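You operate a simulated robot arm through the tools that you are given. There is no shell and no other tool.

The job below is to be done with a simulated robot arm. You get a single attempt, and the scene is never put back.

TASK
Port P6 shows REVERSED: swap the two clips on the pouch, clear the alarm and start it.

It is judged by the outcome, as a careful person would: the job done as asked, and still so three seconds after it is handed in. It fails if anything else is knocked over, pushed out of place, dropped, spilled or broken.

THE ROBOT
A 7-joint arm with a two-finger parallel gripper, fixed in place. Base frame: the origin is at the foot of the arm, x ahead of it, y to its left, z up. Lengths are in m, angles in rad, forces in N, time in s.
Its first joint turns from -2.897 to 2.897 rad. Payload 4.4 kg.
The TCP is the grasp point between the finger pads, 0.023 m short of the fingertips. In the tool frame z runs along the fingers and y along their closing line. Largest opening 0.094 m; finger width 0.038, thickness 0.01; the body of the gripper, 0.054 by 0.096 m, starts 0.039 m behind the TCP.
Orientation is that of the tool frame in the base frame, as a unit quaternion [w, x, y, z]. With the fingers straight down and closing along the base's y, the tool's x points along the base's -x, its y along +y and its z along -z.

THE INTERFACE
- The arm moves only by the tool jog_arm. Its argument "steps" is a list that holds one entry, the list of rows, each a list of 7 numbers: the shift along the tool's x, y, z in units of 100 mm (1.0 is 100 mm), then the turn, a rotation vector about the tool's x, y, z in units of 120 degrees (1.0 is 120 degrees), then the opening, from 0 (shut) to 1 (fully open). In form: [[[x, y, z, ax, ay, az, claw], ...]]. A call has 1 to 20 rows; each row is the pose to reach, as a shift and turn from the pose commanded when the call began, along the tool's axes at that moment. A call with a number of a shift or a turn outside -1 to 1 is refused whole. Each row takes 0.2 s and may step no farther than 0.05 m and 0.15 rad from the row before; otherwise, or with a gripper value out of range, the whole call is refused. Where a pose cannot be reached the arm comes as near as it can. A force on the tool above 40 N (or 10 N above the force at the start of the call, whichever is more), or a blocked arm, ends the call early, and 0.2 s more pass. The fingers move at their own pace (about 0.072 m/s each) and stop on an object; they squeeze with about 24 N. The grip force told is the motor's: it shows also when the fingers shut on nothing. Time passes only in rows, and 0.2 s behind the last, so rows that repeat a pose let the fingers close. The reply holds the time, the measured pose of the TCP, the force on the tool along the base axes, the opening and the grip force, in the units named above and with some noise, with the torque about the TCP (base axes, N m) and any sound that the robot's microphone picked up.
- Cameras (640 x 400 px; columns grow to the right, rows downward): "scene" is fixed at [0.0512, 0.4996, 1.5031]; the picture's right is [-0.25, -0.97, 0.00], its down [-0.58, 0.15, -0.80] and it looks along [0.77, -0.20, -0.60] (base axes); focal length 358 px, centre (320, 200). "wrist" rides on the gripper at [0.086, 0.016, -0.074] in the tool frame; the picture's right is [-0.18, 0.98, 0.00], its down [-0.58, -0.11, -0.81] and it looks along [-0.79, -0.15, 0.59] (tool axes); focal length 243 px, centre (320, 200). There is no depth. A picture from a camera that has moved, and an enlarged one, comes with that camera's place and axes in the base frame and with its lens.
- grab_frame(camera): a new picture of that camera. The clock stands still meanwhile.
- enlarge(camera, box): a new picture of the part [left, top, right, bottom] of that camera's present view, enlarged. The clock stands still meanwhile.
- finish_job(): hands the job in; it is judged then, once.

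Places have to be worked out from the pictures, the camera data and where the tool is seen. Open the gripper and draw the arm clear of the work before you hand the job in, unless the task says otherwise.

The tools are called after ">>>" by a JSON object that holds its "api" and its "payload". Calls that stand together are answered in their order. jog_arm: Moves the arm, as the interface text tells. Its arguments: {"type":"object","properties":{"steps":{"type":"array","items":{"type":"array","items":{"type":"array","items":{"type":"number"}}}}},"required":["steps"]} The other tools are called the same way: grab_frame (camera) takes a picture; enlarge (camera, box) takes an enlarged picture of a part of a camera's view; finish_job () hands the job in.

At the start:

```text
time: 0.0
eef_pos: [0.3845, 0.3701, 1.2704]
orientation: [0.0, 0.0, 1.0, 0.0]
force: [-0.3, 1.1, -0.6]
moment: [-0.02, -0.04, -0.01]
finger_gap: 0.0939
finger_force: 0.0
```

scene: 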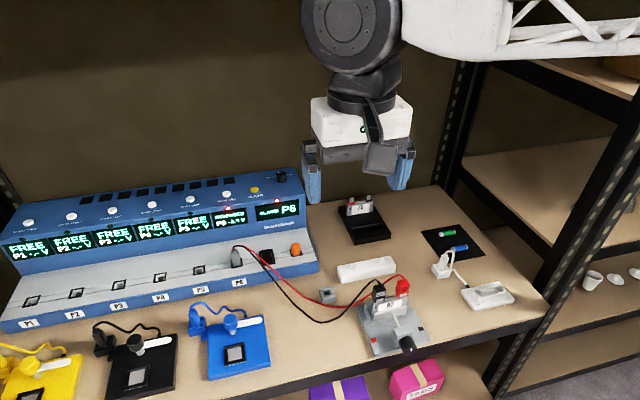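
wrist: 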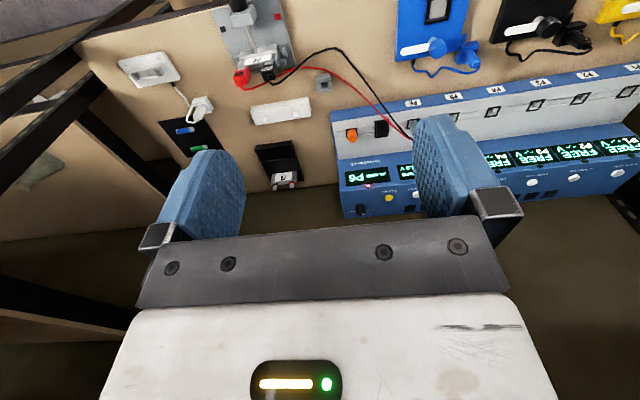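

I begin by looking closer at the work: the clips on the pouch and the charger panel.

>>> {"api": "enlarge", "payload": {"camera": "scene", "box": [340, 260, 450, 370]}}

>>> {"api": "enlarge", "payload": {"camera": "scene", "box": [190, 160, 330, 290]}}

>>> {"api": "enlarge", "payload": {"camera": "scene", "box": [320, 180, 530, 320]}}

>>> {"api": "enlarge", "payload": {"camera": "wrist", "box": [210, 0, 310, 100]}}

```text
3.64 times, centred on (395, 315) of scene
camera zoom: at [0.0512, 0.4996, 1.5031], right [-0.25, -0.97, 0.0], down [-0.58, 0.15, -0.8], along [0.77, -0.2, -0.6], focal length 1303 px, centre (47, -218)
```

zoom: 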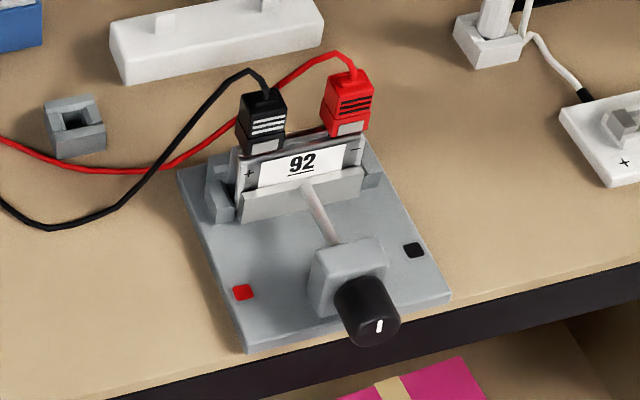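

```text
3.08 times, centred on (260, 225) of scene
camera zoom: at [0.0512, 0.4996, 1.5031], right [-0.25, -0.97, 0.0], down [-0.58, 0.15, -0.8], along [0.77, -0.2, -0.6], focal length 1102 px, centre (505, 123)
```

zoom: 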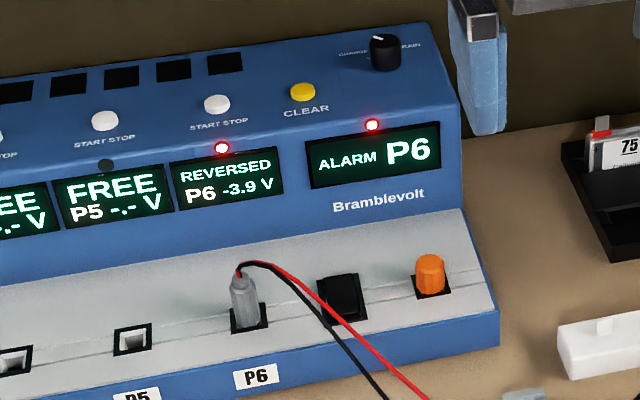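

```text
2.86 times, centred on (425, 250) of scene
camera zoom: at [0.0512, 0.4996, 1.5031], right [-0.25, -0.97, 0.0], down [-0.58, 0.15, -0.8], along [0.77, -0.2, -0.6], focal length 1024 px, centre (20, 57)
```

zoom: 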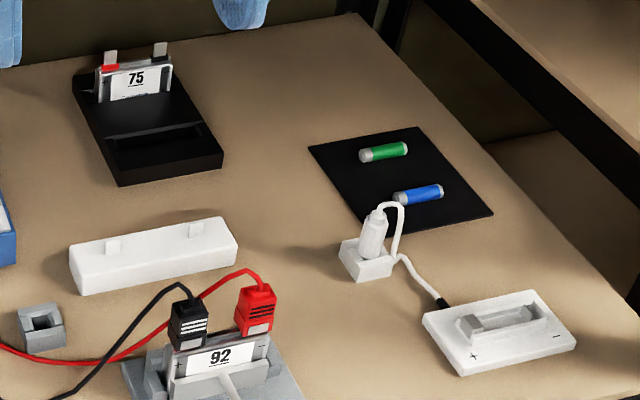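

```text
4.00 times, centred on (260, 50) of wrist
camera zoom: at [0.2961, 0.3861, 1.3436], right [0.18, 0.98, 0.0], down [0.58, -0.11, 0.81], along [0.79, -0.15, -0.59], focal length 970 px, centre (560, 800)
```

zoom: 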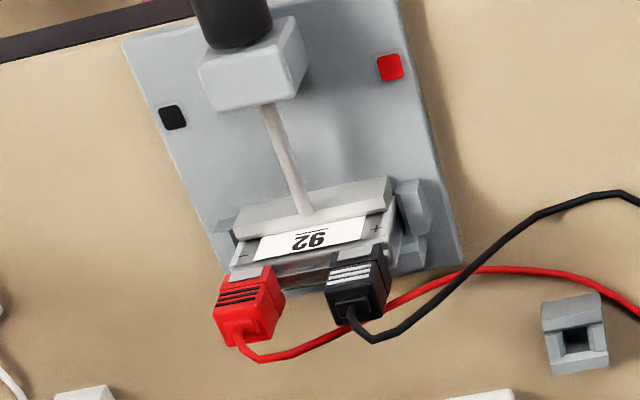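

The pouch 92 stands near (0.505, 0.22, 0.85) with the black clip (y≈0.247) on + and the red clip (y≈0.192) on −; the tabletop is near z≈0.77. I move the hand down and to the right in free air to see the clips close up.

>>> {"api": "jog_arm", "payload": {"steps": [[[0, -0.33, 0.33, 0, 0, 0, 1], [0, -0.66, 0.66, 0, 0, 0, 1], [0, -1, 1, 0, 0, 0, 1]]]}}

```text
time: 0.8
eef_pos: [0.3817, 0.2704, 1.169]
orientation: [0.0, 0.0, 1.0, 0.0]
force: [-0.5, -0.4, 0.2]
moment: [0.01, -0.01, 0.01]
finger_gap: 0.0941
finger_force: 0.1
```

The arm follows well. I go a little further right and down for a close wrist view of the clips.

>>> {"api": "jog_arm", "payload": {"steps": [[[0, -0.15, 0.4, 0, 0, 0, 1], [0, -0.3, 0.8, 0, 0, 0, 1], [0.2, -0.4, 1, 0, 0, 0, 1]]]}}

>>> {"api": "grab_frame", "payload": {"camera": "wrist"}}

>>> {"api": "grab_frame", "payload": {"camera": "scene"}}

```text
time: 1.6
eef_pos: [0.3627, 0.2289, 1.0691]
orientation: [-0.001, 0.0, 1.0, 0.0]
force: [0.8, -0.1, 0.6]
moment: [0.01, -0.02, -0.04]
finger_gap: 0.0942
finger_force: 0.0
```

```text
taken
camera wrist: at [0.2755, 0.2456, 1.143], right [0.18, 0.98, 0.0], down [0.58, -0.11, 0.81], along [0.79, -0.15, -0.59], focal length 243 px, centre (320, 200)
```

wrist: 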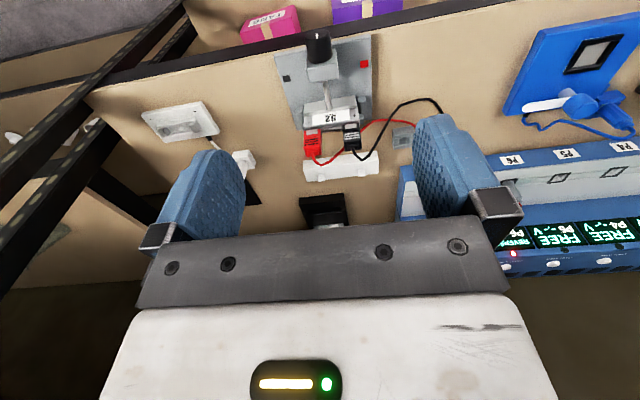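

```text
taken
```

scene: 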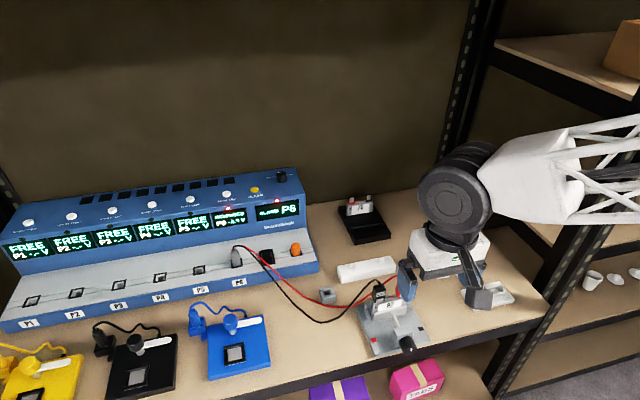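

>>> {"api": "enlarge", "payload": {"camera": "wrist", "box": [260, 25, 420, 125]}}

>>> {"api": "enlarge", "payload": {"camera": "wrist", "box": [290, 90, 420, 190]}}

>>> {"api": "enlarge", "payload": {"camera": "scene", "box": [300, 240, 430, 320]}}

```text
4.00 times, centred on (340, 75) of wrist
camera zoom: at [0.2755, 0.2456, 1.143], right [0.18, 0.98, 0.0], down [0.58, -0.11, 0.81], along [0.79, -0.15, -0.59], focal length 970 px, centre (240, 700)
```

zoom: 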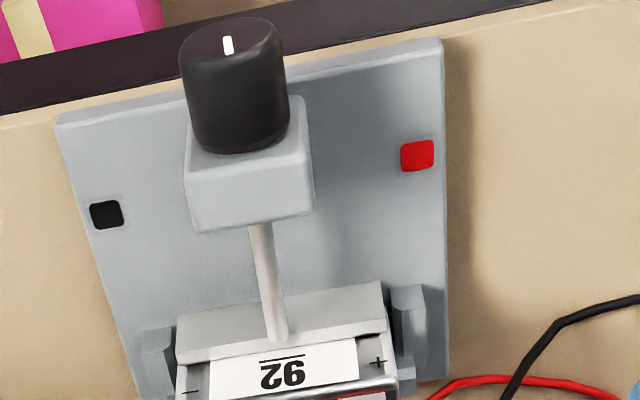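

```text
4.00 times, centred on (355, 140) of wrist
camera zoom: at [0.2755, 0.2456, 1.143], right [0.18, 0.98, 0.0], down [0.58, -0.11, 0.81], along [0.79, -0.15, -0.59], focal length 970 px, centre (180, 440)
```

zoom: 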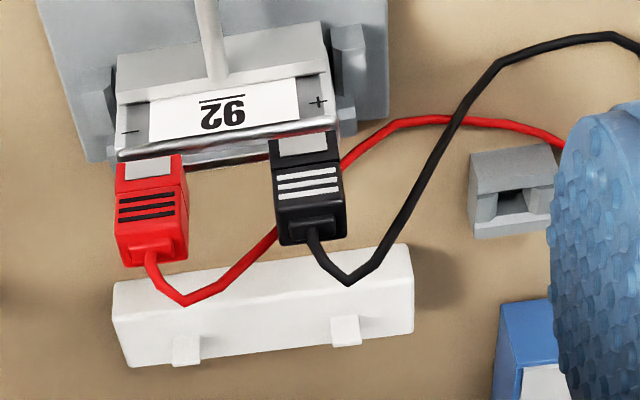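

```text
4.92 times, centred on (365, 280) of scene
camera zoom: at [0.0512, 0.4996, 1.5031], right [-0.25, -0.97, 0.0], down [-0.58, 0.15, -0.8], along [0.77, -0.2, -0.6], focal length 1764 px, centre (98, -194)
```

zoom: 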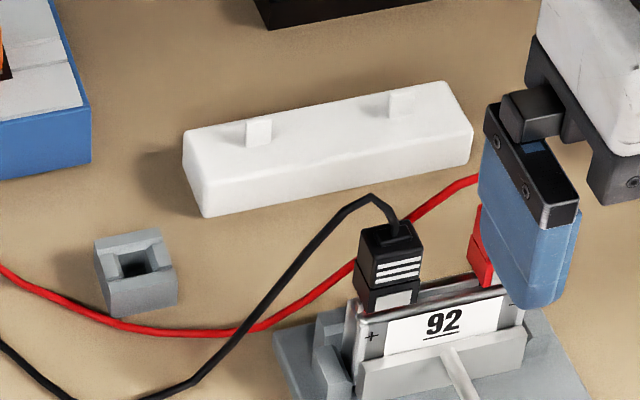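

The white block behind the pouch (tabs near (0.62, 0.26) and (0.62, 0.19)) looks like a parking rest for clips. I turn the hand a quarter turn so that the fingers close across the clip thickness (base x), with the camera on the left side, staying high.

>>> {"api": "jog_arm", "payload": {"steps": [[[0, 0, 0, 0, 0, 0.07, 1], [0, 0, 0, 0, 0, 0.14, 1], [0, 0, 0, 0, 0, 0.21, 1], [0, 0, 0, 0, 0, 0.28, 1], [0, 0, 0, 0, 0, 0.35, 1], [0, 0, 0, 0, 0, 0.42, 1], [0, 0, 0, 0, 0, 0.49, 1], [0, 0, 0, 0, 0, 0.56, 1], [0, 0, 0, 0, 0, 0.63, 1], [0, 0, 0, 0, 0, 0.7, 1], [0, 0, 0, 0, 0, 0.75, 1]]]}}

>>> {"api": "grab_frame", "payload": {"camera": "wrist"}}

>>> {"api": "grab_frame", "payload": {"camera": "scene"}}

```text
time: 4.0
eef_pos: [0.364, 0.2293, 1.0701]
orientation: [-0.001, 0.708, 0.706, 0.0]
force: [0.6, 0.2, 0.2]
moment: [-0.02, -0.01, -0.01]
finger_gap: 0.0937
finger_force: 0.1
```

```text
taken
camera wrist: at [0.3788, 0.3165, 1.1434], right [0.98, -0.19, 0.0], down [-0.11, -0.58, 0.81], along [-0.15, -0.79, -0.59], focal length 243 px, centre (320, 200)
```

wrist: 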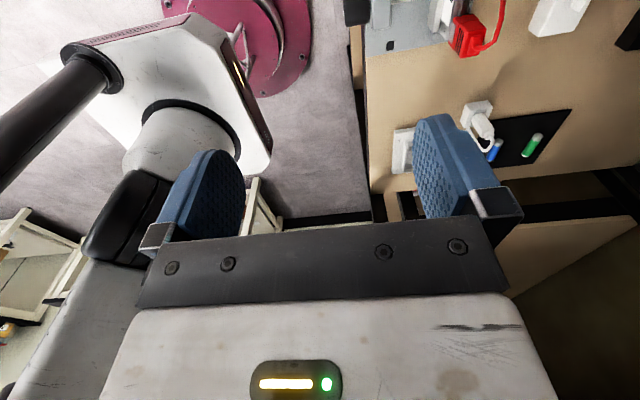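

```text
taken
```

scene: 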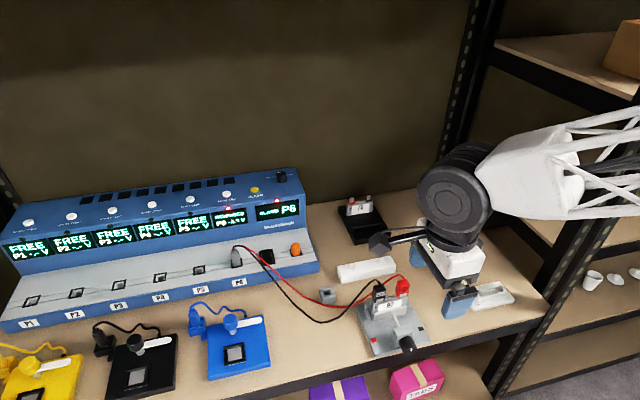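

The quarter turn worked (tool x → base +y, tool y → base +x). I shift toward the clips, staying above the cable, to look at the clips from the left.

>>> {"api": "jog_arm", "payload": {"steps": [[[0.25, 0.33, 0, 0, 0, 0, 1], [0.5, 0.66, 0, 0, 0, 0, 1], [0.75, 1, 0, 0, 0, 0, 1]]]}}

>>> {"api": "jog_arm", "payload": {"steps": [[[0, 0.2, 0.3, 0, 0, 0, 1], [0, 0.4, 0.7, 0, 0, 0, 1]]]}}

>>> {"api": "grab_frame", "payload": {"camera": "wrist"}}

>>> {"api": "grab_frame", "payload": {"camera": "scene"}}

```text
time: 4.8
eef_pos: [0.4635, 0.3039, 1.0695]
orientation: [0.0, 0.707, 0.707, 0.0]
force: [-0.3, 0.0, 0.1]
moment: [0.0, 0.01, 0.04]
finger_gap: 0.0939
finger_force: 0.0
```

```text
time: 5.4
eef_pos: [0.5044, 0.3056, 1.0013]
orientation: [0.0, 0.707, 0.707, 0.0]
force: [0.2, -0.3, -0.1]
moment: [-0.01, 0.03, -0.01]
finger_gap: 0.0939
finger_force: 0.0
```

```text
taken
camera wrist: at [0.5195, 0.3921, 1.0737], right [0.98, -0.18, 0.0], down [-0.11, -0.58, 0.81], along [-0.15, -0.79, -0.59], focal length 243 px, centre (320, 200)
```

wrist: 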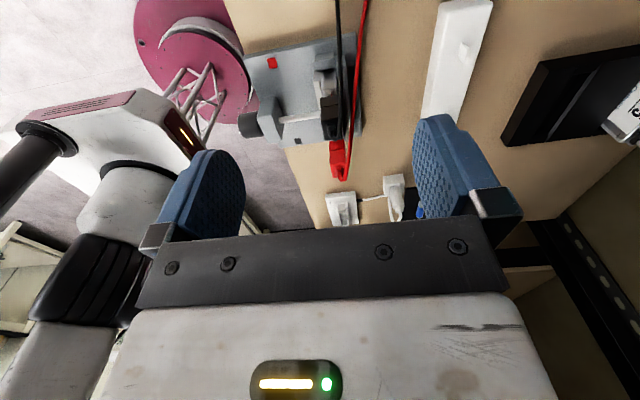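

```text
taken
```

scene: 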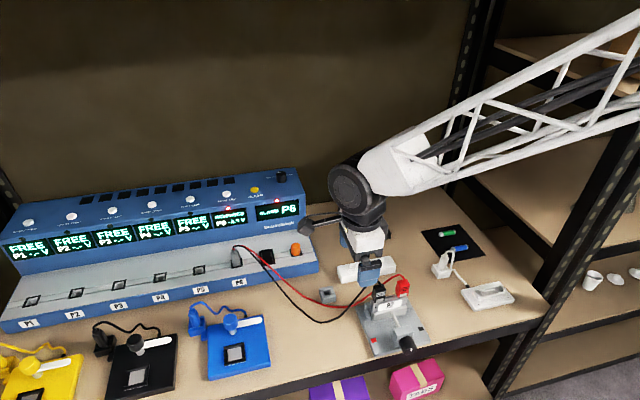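

>>> {"api": "enlarge", "payload": {"camera": "wrist", "box": [230, 30, 390, 190]}}

>>> {"api": "enlarge", "payload": {"camera": "wrist", "box": [300, 40, 370, 90]}}

>>> {"api": "enlarge", "payload": {"camera": "wrist", "box": [400, 0, 520, 130]}}

>>> {"api": "enlarge", "payload": {"camera": "scene", "box": [330, 240, 430, 340]}}

```text
2.50 times, centred on (310, 110) of wrist
camera zoom: at [0.5195, 0.3921, 1.0737], right [0.98, -0.18, 0.0], down [-0.11, -0.58, 0.81], along [-0.15, -0.79, -0.59], focal length 606 px, centre (345, 425)
```

zoom: 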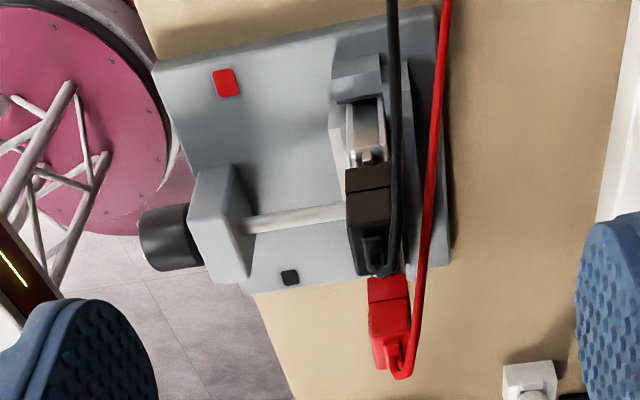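

```text
8.00 times, centred on (335, 65) of wrist
camera zoom: at [0.5195, 0.3921, 1.0737], right [0.98, -0.18, 0.0], down [-0.11, -0.58, 0.81], along [-0.15, -0.79, -0.59], focal length 1941 px, centre (200, 1280)
```

zoom: 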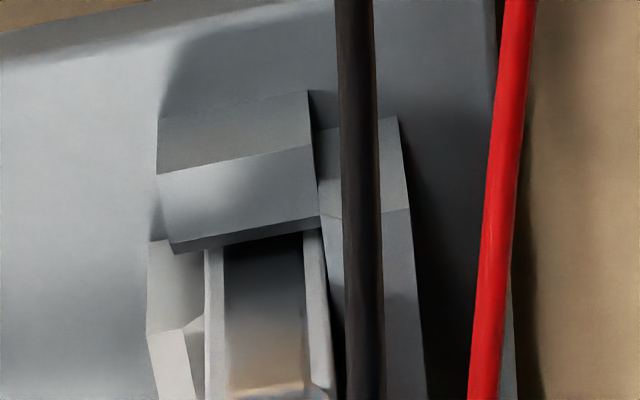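

```text
3.08 times, centred on (460, 65) of wrist
camera zoom: at [0.5195, 0.3921, 1.0737], right [0.98, -0.18, 0.0], down [-0.11, -0.58, 0.81], along [-0.15, -0.79, -0.59], focal length 746 px, centre (-111, 615)
```

zoom: 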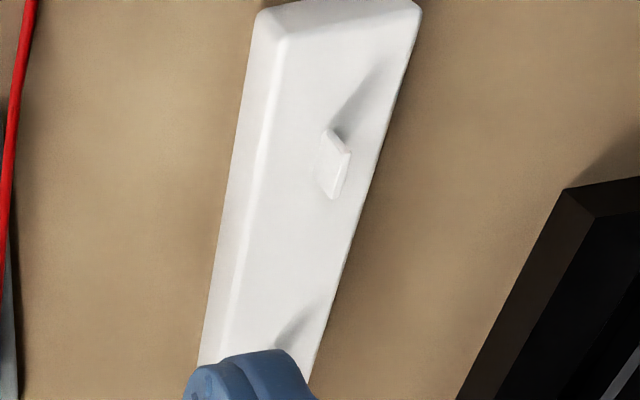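

```text
4.00 times, centred on (380, 290) of scene
camera zoom: at [0.0512, 0.4996, 1.5031], right [-0.25, -0.97, 0.0], down [-0.58, 0.15, -0.8], along [0.77, -0.2, -0.6], focal length 1433 px, centre (80, -160)
```

zoom: 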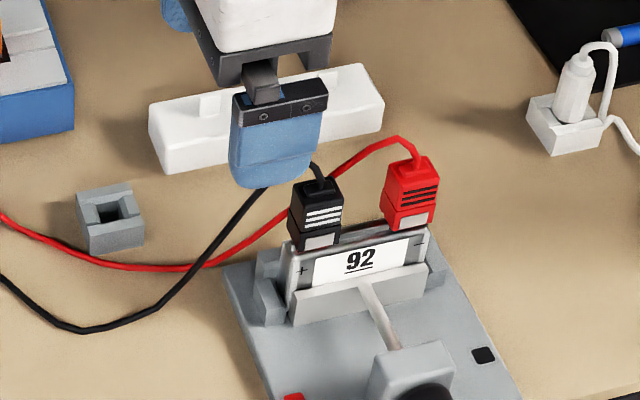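

I zoom in on the clip bodies for more exact dimensions.

>>> {"api": "enlarge", "payload": {"camera": "wrist", "box": [300, 80, 370, 130]}}

>>> {"api": "enlarge", "payload": {"camera": "wrist", "box": [300, 125, 370, 190]}}

>>> {"api": "enlarge", "payload": {"camera": "scene", "box": [365, 270, 415, 310]}}

```text
8.00 times, centred on (335, 105) of wrist
camera zoom: at [0.5195, 0.3921, 1.0737], right [0.98, -0.18, 0.0], down [-0.11, -0.58, 0.81], along [-0.15, -0.79, -0.59], focal length 1941 px, centre (200, 960)
```

zoom: 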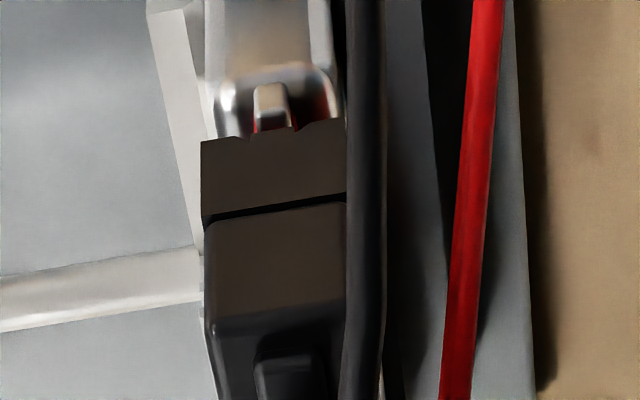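

```text
6.15 times, centred on (335, 158) of wrist
camera zoom: at [0.5195, 0.3921, 1.0737], right [0.98, -0.18, 0.0], down [-0.11, -0.58, 0.81], along [-0.15, -0.79, -0.59], focal length 1493 px, centre (228, 462)
```

zoom: 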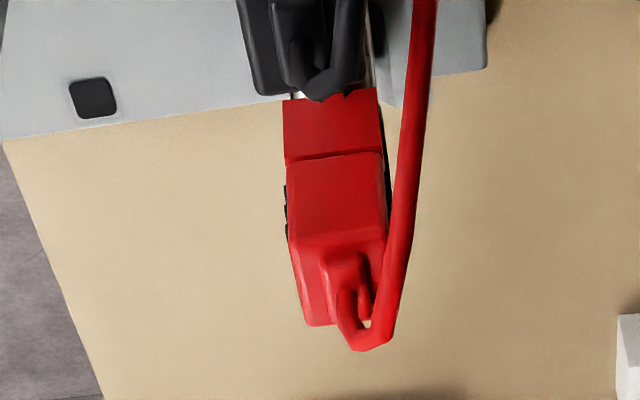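

```text
10.00 times, centred on (390, 290) of scene
camera zoom: at [0.0512, 0.4996, 1.5031], right [-0.25, -0.97, 0.0], down [-0.58, 0.15, -0.8], along [0.77, -0.2, -0.6], focal length 3583 px, centre (-380, -700)
```

zoom: 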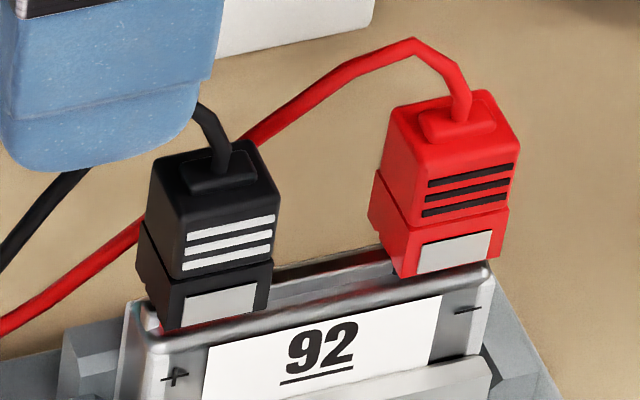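

The clip bodies span x 0.495–0.512, z 0.849–0.887, centred at y≈0.248 (black) and ≈0.192 (red). Before picking anything I survey the parking block's tabs, hovering over the right one.

>>> {"api": "jog_arm", "payload": {"steps": [[[-0.3, 0.3, 0, 0, 0, 0, 0.6], [-0.6, 0.6, 0, 0, 0, 0, 0.6], [-0.9, 0.9, 0, 0, 0, 0, 0.6]]]}}

>>> {"api": "jog_arm", "payload": {"steps": [[[-0.2, 0.3, 0.3, 0, 0, 0, 0.6], [-0.2, 0.3, 0.6, 0, 0, 0, 0.6]]]}}

>>> {"api": "grab_frame", "payload": {"camera": "wrist"}}

>>> {"api": "grab_frame", "payload": {"camera": "scene"}}

```text
time: 6.2
eef_pos: [0.5939, 0.2134, 1.0013]
orientation: [0.0, 0.707, 0.707, 0.0]
force: [0.0, 0.8, 0.6]
moment: [-0.01, -0.05, 0.03]
finger_gap: 0.0565
finger_force: 0.1
```

```text
time: 6.8
eef_pos: [0.6228, 0.1939, 0.9401]
orientation: [-0.001, 0.707, 0.707, -0.001]
force: [0.0, 0.3, -0.2]
moment: [0.01, 0.02, 0.02]
finger_gap: 0.0567
finger_force: 0.1
```

```text
taken
camera wrist: at [0.6372, 0.2803, 1.0137], right [0.98, -0.18, 0.0], down [-0.11, -0.58, 0.81], along [-0.15, -0.79, -0.59], focal length 243 px, centre (320, 200)
```

wrist: 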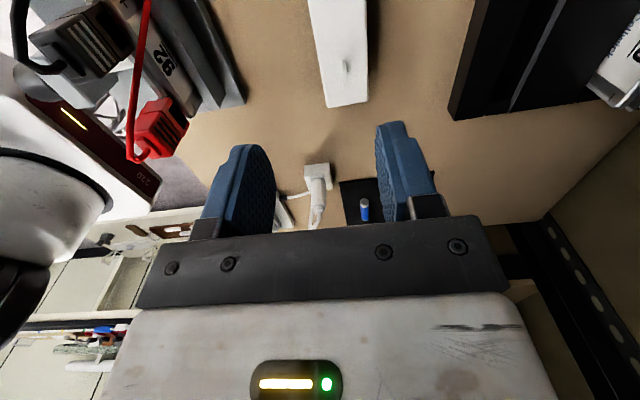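

```text
taken
```

scene: 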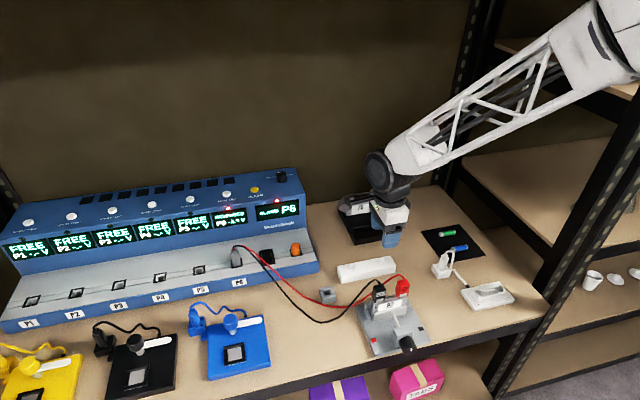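

>>> {"api": "enlarge", "payload": {"camera": "wrist", "box": [300, 20, 400, 110]}}

>>> {"api": "enlarge", "payload": {"camera": "wrist", "box": [20, 0, 250, 170]}}

>>> {"api": "enlarge", "payload": {"camera": "scene", "box": [325, 245, 405, 295]}}

```text
4.44 times, centred on (350, 65) of wrist
camera zoom: at [0.6372, 0.2803, 1.0137], right [0.98, -0.18, 0.0], down [-0.11, -0.58, 0.81], along [-0.15, -0.79, -0.59], focal length 1078 px, centre (187, 800)
```

zoom: 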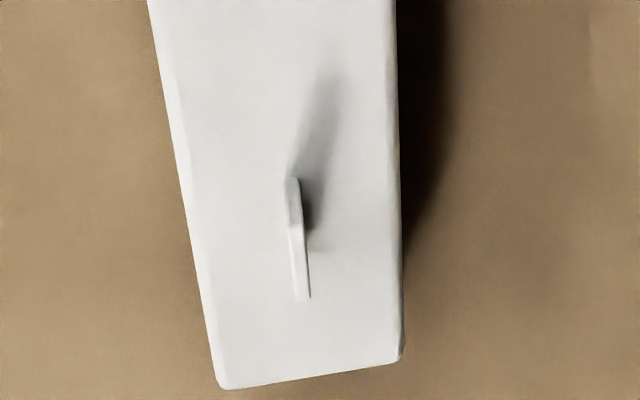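

```text
2.35 times, centred on (135, 85) of wrist
camera zoom: at [0.6372, 0.2803, 1.0137], right [0.98, -0.18, 0.0], down [-0.11, -0.58, 0.81], along [-0.15, -0.79, -0.59], focal length 571 px, centre (755, 471)
```

zoom: 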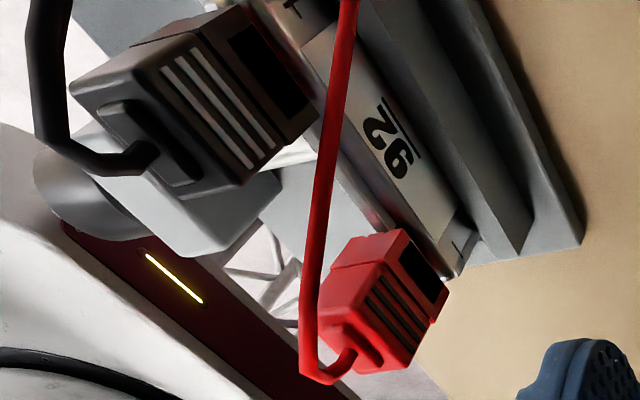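

```text
8.00 times, centred on (365, 270) of scene
camera zoom: at [0.0512, 0.4996, 1.5031], right [-0.25, -0.97, 0.0], down [-0.58, 0.15, -0.8], along [0.77, -0.2, -0.6], focal length 2866 px, centre (-40, -360)
```

zoom: 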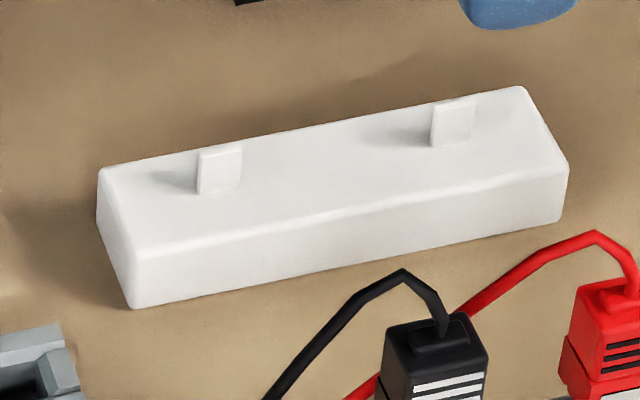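

Triangulating the pair of views puts the right parking tab at about (0.638, 0.182), top z≈0.824, and the left one at (0.637, 0.262); both are thin in x. The red cable runs just behind the black clip, so I will come down on the black clip with a narrow opening. First I rise and go over the clip.

>>> {"api": "jog_arm", "payload": {"steps": [[[0, 0, -0.4, 0, 0, 0, 0.6], [0.1, -0.25, -0.6, 0, 0, 0, 0.5], [0.25, -0.6, -0.6, 0, 0, 0, 0.4], [0.4, -0.95, -0.6, 0, 0, 0, 0.32]]]}}

>>> {"api": "jog_arm", "payload": {"steps": [[[0.16, -0.24, 0, 0, 0, 0, 0.32], [0.16, -0.24, 0.3, 0, 0, 0, 0.32], [0.16, -0.24, 0.4, 0, 0, 0, 0.32]]]}}

>>> {"api": "grab_frame", "payload": {"camera": "wrist"}}

>>> {"api": "grab_frame", "payload": {"camera": "scene"}}

```text
time: 7.8
eef_pos: [0.5273, 0.2347, 1.0001]
orientation: [0.0, 0.707, 0.707, 0.0]
force: [0.4, 0.0, -0.8]
moment: [0.0, -0.05, -0.01]
finger_gap: 0.0301
finger_force: 0.0
```

```text
time: 8.6
eef_pos: [0.5037, 0.2501, 0.9584]
orientation: [0.0, 0.707, 0.707, 0.0]
force: [0.1, 0.2, 0.1]
moment: [0.02, 0.02, 0.01]
finger_gap: 0.0301
finger_force: 0.0
```

```text
taken
camera wrist: at [0.5182, 0.3377, 1.0323], right [0.98, -0.18, 0.0], down [-0.11, -0.58, 0.81], along [-0.15, -0.79, -0.59], focal length 243 px, centre (320, 200)
```

wrist: 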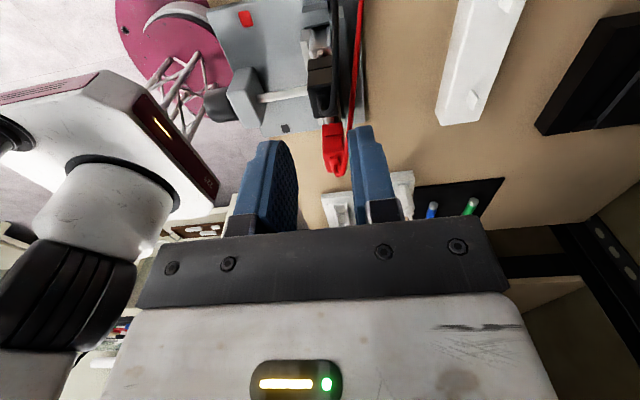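

```text
taken
```

scene: 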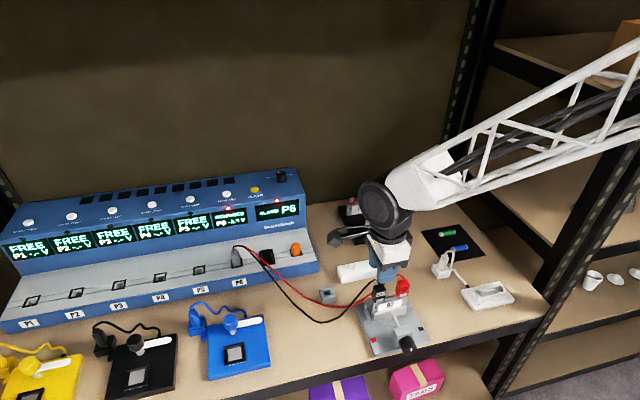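

>>> {"api": "enlarge", "payload": {"camera": "wrist", "box": [280, 20, 380, 180]}}

>>> {"api": "enlarge", "payload": {"camera": "scene", "box": [350, 240, 420, 310]}}

```text
2.50 times, centred on (330, 100) of wrist
camera zoom: at [0.5182, 0.3377, 1.0323], right [0.98, -0.18, 0.0], down [-0.11, -0.58, 0.81], along [-0.15, -0.79, -0.59], focal length 606 px, centre (295, 450)
```

zoom: 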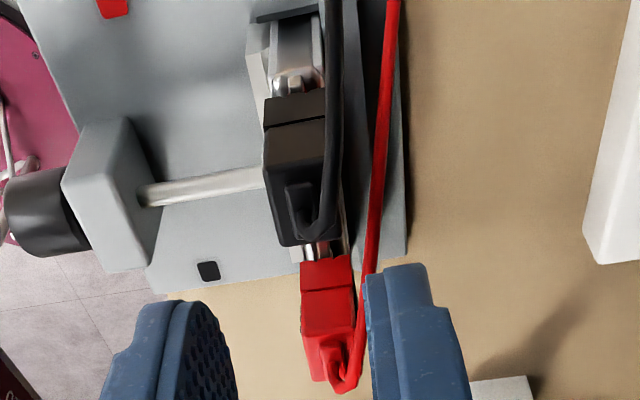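

```text
5.71 times, centred on (385, 275) of scene
camera zoom: at [0.0512, 0.4996, 1.5031], right [-0.25, -0.97, 0.0], down [-0.58, 0.15, -0.8], along [0.77, -0.2, -0.6], focal length 2047 px, centre (-51, -229)
```

zoom: 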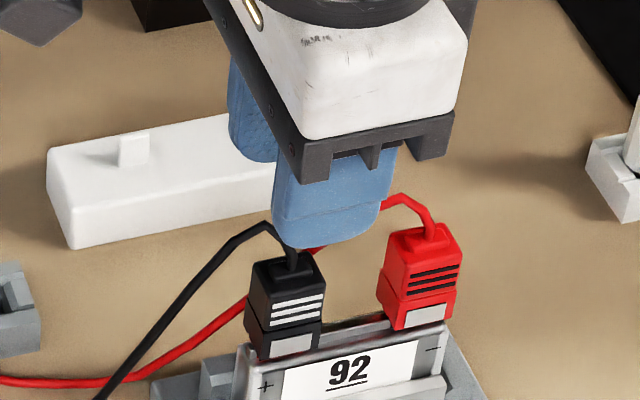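

The clip is centred under the fingers (clip x≈0.5035, y≈0.249). I descend along the fingers to z≈0.884, watching the force.

>>> {"api": "jog_arm", "payload": {"steps": [[[0, 0, 0.2, 0, 0, 0, 0.32], [0, 0, 0.4, 0, 0, 0, 0.32], [0, 0, 0.55, 0, 0, 0, 0.32], [0, 0, 0.65, 0, 0, 0, 0.32]]]}}

>>> {"api": "grab_frame", "payload": {"camera": "wrist"}}

>>> {"api": "enlarge", "payload": {"camera": "scene", "box": [350, 240, 420, 310]}}

```text
time: 9.6
eef_pos: [0.5034, 0.2485, 0.8955]
orientation: [0.0, 0.707, 0.707, -0.001]
force: [0.3, 0.5, -0.2]
moment: [-0.03, 0.0, -0.04]
finger_gap: 0.0299
finger_force: 0.1
```

```text
taken
camera wrist: at [0.5192, 0.3371, 0.9686], right [0.98, -0.18, 0.0], down [-0.11, -0.58, 0.81], along [-0.15, -0.79, -0.59], focal length 243 px, centre (320, 200)
```

wrist: 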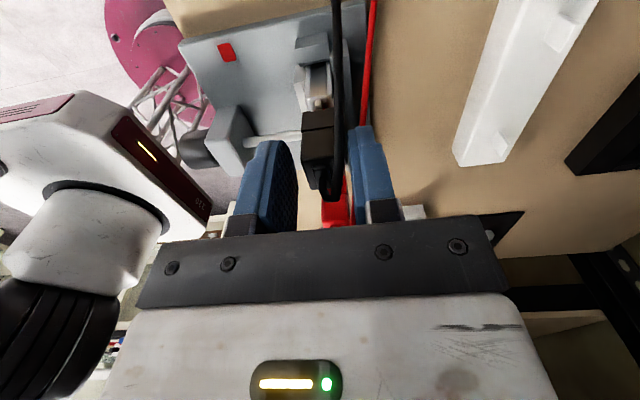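

```text
5.71 times, centred on (385, 275) of scene
camera zoom: at [0.0512, 0.4996, 1.5031], right [-0.25, -0.97, 0.0], down [-0.58, 0.15, -0.8], along [0.77, -0.2, -0.6], focal length 2047 px, centre (-51, -229)
```

zoom: 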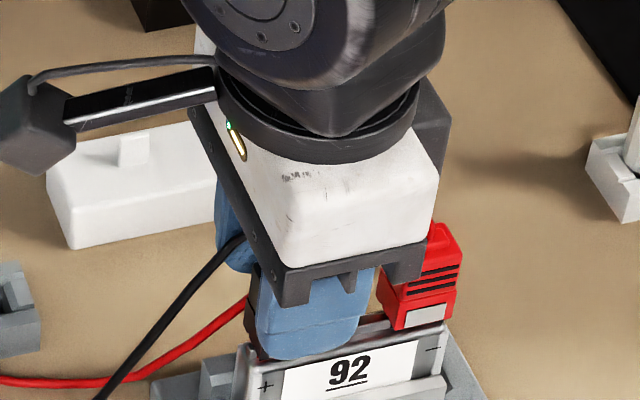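

>>> {"api": "enlarge", "payload": {"camera": "wrist", "box": [270, 80, 390, 220]}}

```text
2.86 times, centred on (330, 150) of wrist
camera zoom: at [0.5192, 0.3371, 0.9686], right [0.98, -0.18, 0.0], down [-0.11, -0.58, 0.81], along [-0.15, -0.79, -0.59], focal length 693 px, centre (291, 343)
```

zoom: 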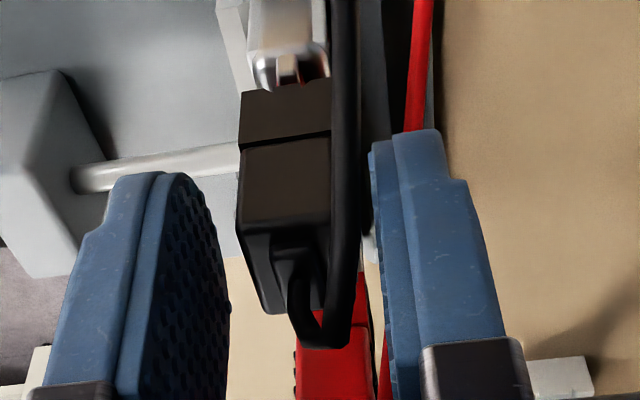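

The clip sits between the fingers, with the red cable outside the rear finger. I go 11 mm lower and close on the ridged body.

>>> {"api": "jog_arm", "payload": {"steps": [[[0, 0, 0.06, 0, 0, 0, 0.32], [0, 0, 0.11, 0, 0, 0, 0.32], [0, 0, 0.11, 0, 0, 0, 0.1], [0, 0, 0.11, 0, 0, 0, 0], [0, 0, 0.11, 0, 0, 0, 0]]]}}

>>> {"api": "enlarge", "payload": {"camera": "wrist", "box": [270, 80, 390, 220]}}

>>> {"api": "grab_frame", "payload": {"camera": "scene"}}

```text
time: 10.8
eef_pos: [0.5042, 0.2502, 0.8842]
orientation: [0.0, 0.707, 0.707, 0.0]
force: [0.5, 0.1, -0.5]
moment: [0.0, 0.01, -0.01]
finger_gap: 0.0173
finger_force: 24.4
```

```text
2.86 times, centred on (330, 150) of wrist
camera zoom: at [0.5193, 0.3371, 0.9578], right [0.98, -0.18, 0.0], down [-0.11, -0.58, 0.81], along [-0.15, -0.79, -0.59], focal length 693 px, centre (291, 343)
```

zoom: 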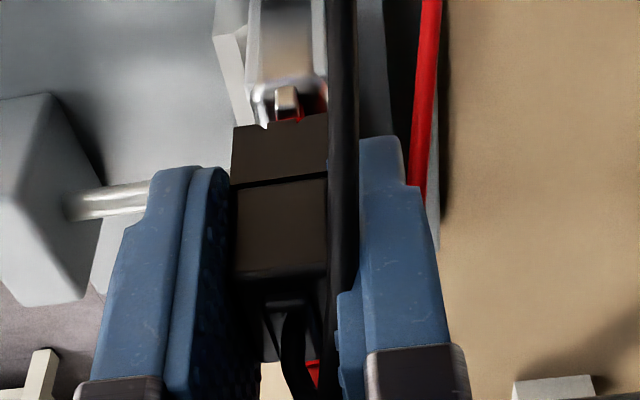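

```text
taken
```

scene: 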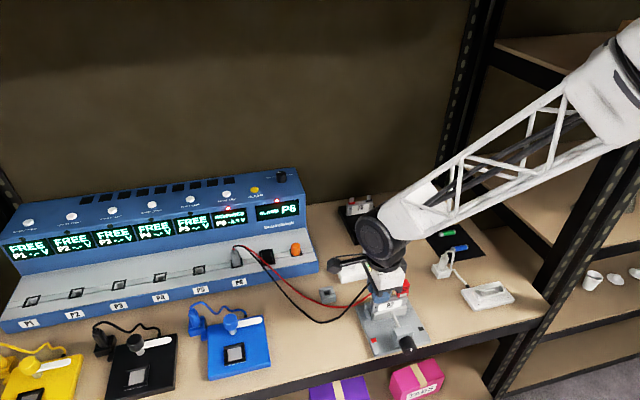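

The clip is held (17.3 mm gap, 24 N). I pull it straight up slowly, watching the force.

>>> {"api": "jog_arm", "payload": {"steps": [[[0, 0, -0.04, 0, 0, 0, 0], [0, 0, -0.08, 0, 0, 0, 0], [0, 0, -0.12, 0, 0, 0, 0], [0, 0, -0.16, 0, 0, 0, 0], [0, 0, -0.2, 0, 0, 0, 0], [0, 0, -0.25, 0, 0, 0, 0], [0, 0, -0.3, 0, 0, 0, 0]]]}}

>>> {"api": "enlarge", "payload": {"camera": "wrist", "box": [270, 40, 390, 220]}}

>>> {"api": "enlarge", "payload": {"camera": "scene", "box": [350, 240, 430, 330]}}

```text
time: 12.4
eef_pos: [0.5042, 0.2513, 0.9142]
orientation: [-0.001, 0.707, 0.707, 0.001]
force: [0.5, 0.4, -0.1]
moment: [0.06, 0.0, -0.01]
finger_gap: 0.0171
finger_force: 23.6
```

```text
2.22 times, centred on (330, 130) of wrist
camera zoom: at [0.5194, 0.3378, 0.9873], right [0.98, -0.18, 0.0], down [-0.11, -0.58, 0.81], along [-0.15, -0.79, -0.59], focal length 539 px, centre (298, 356)
```

zoom: 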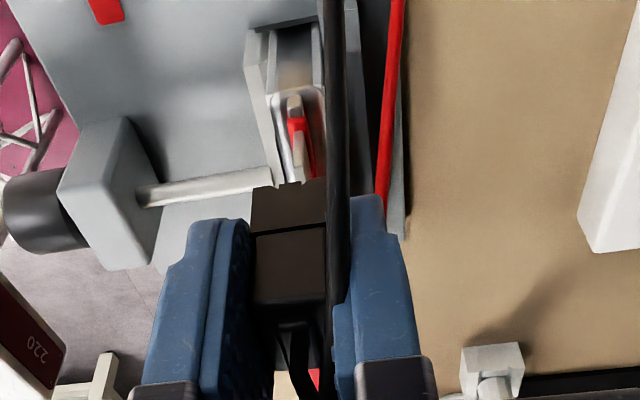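

```text
4.44 times, centred on (390, 285) of scene
camera zoom: at [0.0512, 0.4996, 1.5031], right [-0.25, -0.97, 0.0], down [-0.58, 0.15, -0.8], along [0.77, -0.2, -0.6], focal length 1592 px, centre (9, -178)
```

zoom: 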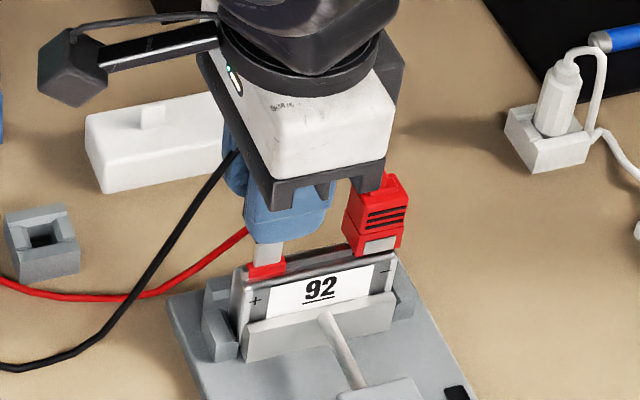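

The black clip is off and the + tab stands free. I raise it further, carry it back in +x first, then over to the right parking tab.

>>> {"api": "jog_arm", "payload": {"steps": [[[0, 0, -0.3, 0, 0, 0, 0], [0, 0, -0.5, 0, 0, 0, 0], [0, 0.3, -0.5, 0, 0, 0, 0], [0, 0.6, -0.5, 0, 0, 0, 0], [0, 0.9, -0.5, 0, 0, 0, 0]]]}}

>>> {"api": "jog_arm", "payload": {"steps": [[[-0.2, 0.2, 0, 0, 0, 0, 0], [-0.45, 0.44, 0, 0, 0, 0, 0], [-0.67, 0.44, 0, 0, 0, 0, 0]]]}}

>>> {"api": "grab_frame", "payload": {"camera": "wrist"}}

>>> {"api": "grab_frame", "payload": {"camera": "scene"}}

```text
time: 13.6
eef_pos: [0.5936, 0.2488, 0.9649]
orientation: [-0.001, 0.708, 0.706, 0.0]
force: [0.7, -0.3, -0.5]
moment: [-0.01, 0.01, 0.02]
finger_gap: 0.0174
finger_force: 23.8
```

```text
time: 14.4
eef_pos: [0.6398, 0.1824, 0.9648]
orientation: [0.0, 0.707, 0.707, 0.0]
force: [-0.2, 0.3, 0.0]
moment: [0.02, -0.03, 0.01]
finger_gap: 0.0173
finger_force: 23.8
```

```text
taken
camera wrist: at [0.6542, 0.2697, 1.0378], right [0.98, -0.18, 0.0], down [-0.11, -0.58, 0.81], along [-0.15, -0.79, -0.59], focal length 243 px, centre (320, 200)
```

wrist: 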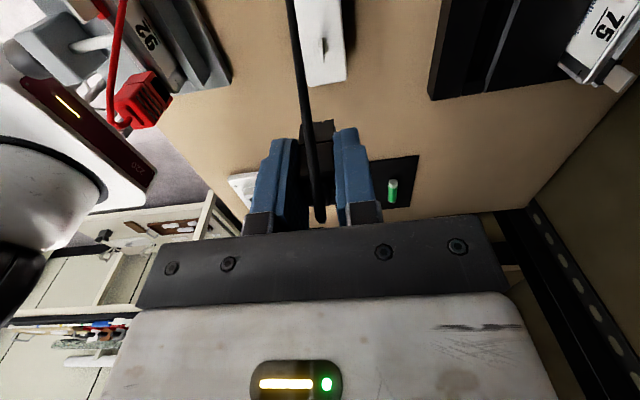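

```text
taken
```

scene: 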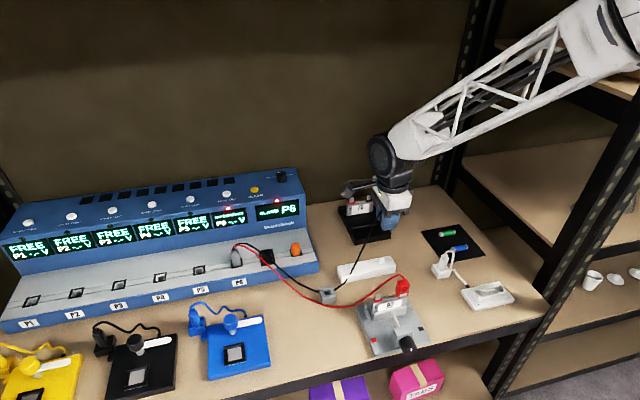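

>>> {"api": "enlarge", "payload": {"camera": "wrist", "box": [260, 0, 390, 230]}}

>>> {"api": "enlarge", "payload": {"camera": "wrist", "box": [285, 10, 355, 80]}}

>>> {"api": "enlarge", "payload": {"camera": "scene", "box": [220, 200, 420, 325]}}

```text
1.74 times, centred on (325, 115) of wrist
camera zoom: at [0.6542, 0.2697, 1.0378], right [0.98, -0.18, 0.0], down [-0.11, -0.58, 0.81], along [-0.15, -0.79, -0.59], focal length 422 px, centre (311, 348)
```

zoom: 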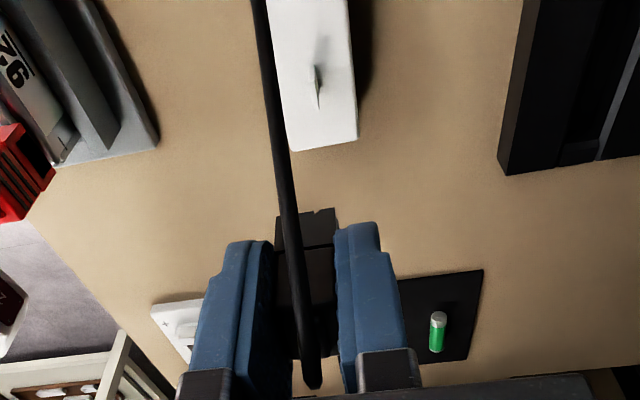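

```text
5.71 times, centred on (320, 45) of wrist
camera zoom: at [0.6542, 0.2697, 1.0378], right [0.98, -0.18, 0.0], down [-0.11, -0.58, 0.81], along [-0.15, -0.79, -0.59], focal length 1386 px, centre (320, 1086)
```

zoom: 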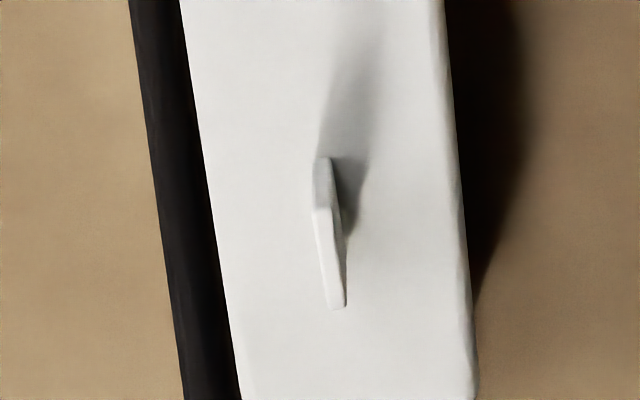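

```text
3.20 times, centred on (320, 262) of scene
camera zoom: at [0.0512, 0.4996, 1.5031], right [-0.25, -0.97, 0.0], down [-0.58, 0.15, -0.8], along [0.77, -0.2, -0.6], focal length 1146 px, centre (320, 0)
```

zoom: 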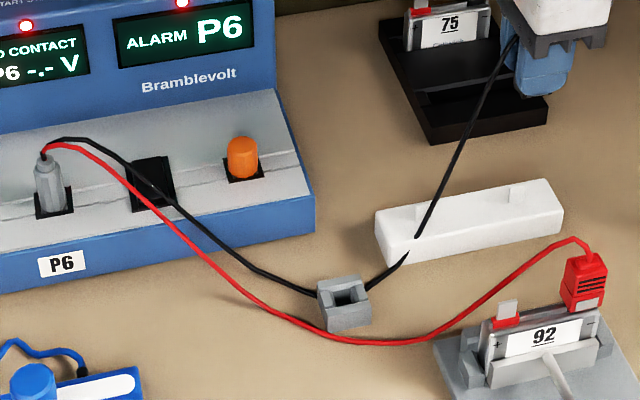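

The alarm now reads NO CONTACT and the cable passes freely through things, so it is no obstacle. The tab top measures (0.639, 0.181, 0.825) and the hand is at about (0.638, 0.183), so it is aligned; I lower to just above the tab and check.

>>> {"api": "jog_arm", "payload": {"steps": [[[0, 0, 0.3, 0, 0, 0, 0], [0, 0, 0.6, 0, 0, 0, 0], [0, 0, 0.8, 0, 0, 0, 0], [0, 0, 0.94, 0, 0, 0, 0]]]}}

>>> {"api": "enlarge", "payload": {"camera": "wrist", "box": [260, 20, 400, 220]}}

>>> {"api": "enlarge", "payload": {"camera": "scene", "box": [330, 200, 430, 300]}}

```text
time: 15.4
eef_pos: [0.6388, 0.1828, 0.8704]
orientation: [0.0, 0.707, 0.707, 0.001]
force: [0.2, -0.1, -0.4]
moment: [0.01, -0.01, 0.0]
finger_gap: 0.0171
finger_force: 24.0
```

```text
2.00 times, centred on (330, 120) of wrist
camera zoom: at [0.6542, 0.2705, 0.9437], right [0.98, -0.18, 0.0], down [-0.11, -0.58, 0.81], along [-0.15, -0.79, -0.59], focal length 485 px, centre (300, 360)
```

zoom: 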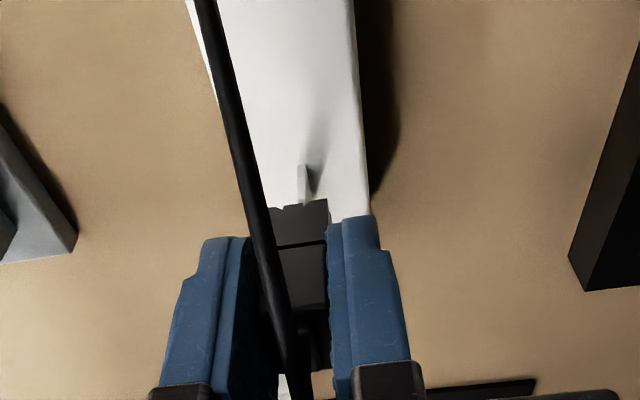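

```text
4.00 times, centred on (380, 250) of scene
camera zoom: at [0.0512, 0.4996, 1.5031], right [-0.25, -0.97, 0.0], down [-0.58, 0.15, -0.8], along [0.77, -0.2, -0.6], focal length 1433 px, centre (80, 0)
```

zoom: 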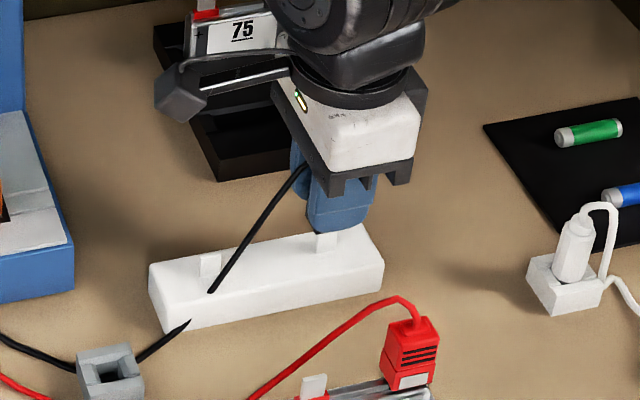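

>>> {"api": "enlarge", "payload": {"camera": "wrist", "box": [290, 90, 350, 140]}}

>>> {"api": "enlarge", "payload": {"camera": "scene", "box": [385, 235, 425, 275]}}

```text
8.00 times, centred on (320, 115) of wrist
camera zoom: at [0.6542, 0.2705, 0.9437], right [0.98, -0.18, 0.0], down [-0.11, -0.58, 0.81], along [-0.15, -0.79, -0.59], focal length 1941 px, centre (320, 880)
```

zoom: 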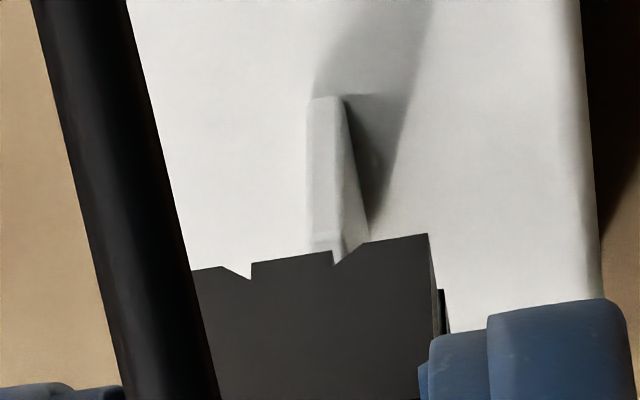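

```text
10.00 times, centred on (405, 255) of scene
camera zoom: at [0.0512, 0.4996, 1.5031], right [-0.25, -0.97, 0.0], down [-0.58, 0.15, -0.8], along [0.77, -0.2, -0.6], focal length 3583 px, centre (-530, -350)
```

zoom: 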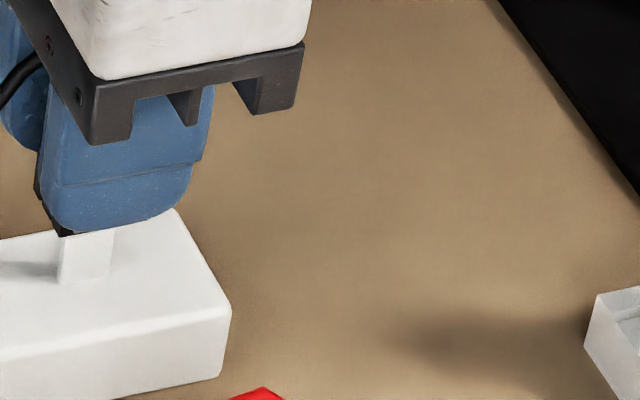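

The jaw slot centre is at x≈0.638 while the tab is at ≈0.639, so I shift 1 mm in +x and press the clip down onto the tab in small steps.

>>> {"api": "jog_arm", "payload": {"steps": [[[0, 0.01, 0, 0, 0, 0, 0], [0, 0.01, 0.05, 0, 0, 0, 0], [0, 0.01, 0.09, 0, 0, 0, 0], [0, 0.01, 0.12, 0, 0, 0, 0], [0, 0.01, 0.15, 0, 0, 0, 0]]]}}

>>> {"api": "enlarge", "payload": {"camera": "wrist", "box": [280, 70, 360, 150]}}

```text
time: 16.6
eef_pos: [0.6393, 0.184, 0.855]
orientation: [0.0, 0.707, 0.707, 0.0]
force: [0.6, 0.4, -0.7]
moment: [0.0, -0.01, -0.03]
finger_gap: 0.0171
finger_force: 24.3
```

```text
5.00 times, centred on (320, 110) of wrist
camera zoom: at [0.6551, 0.2703, 0.9285], right [0.98, -0.18, 0.0], down [-0.11, -0.58, 0.81], along [-0.15, -0.79, -0.59], focal length 1213 px, centre (320, 650)
```

zoom: 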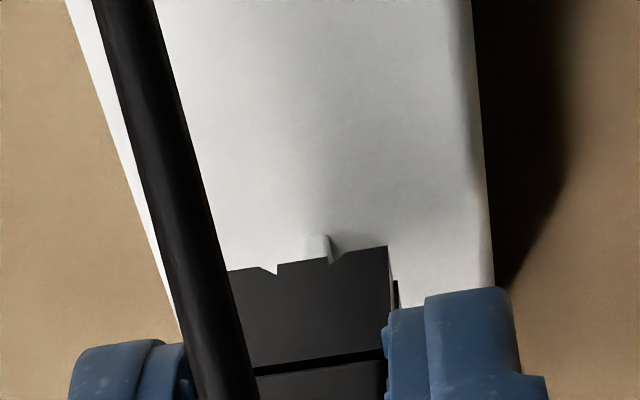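

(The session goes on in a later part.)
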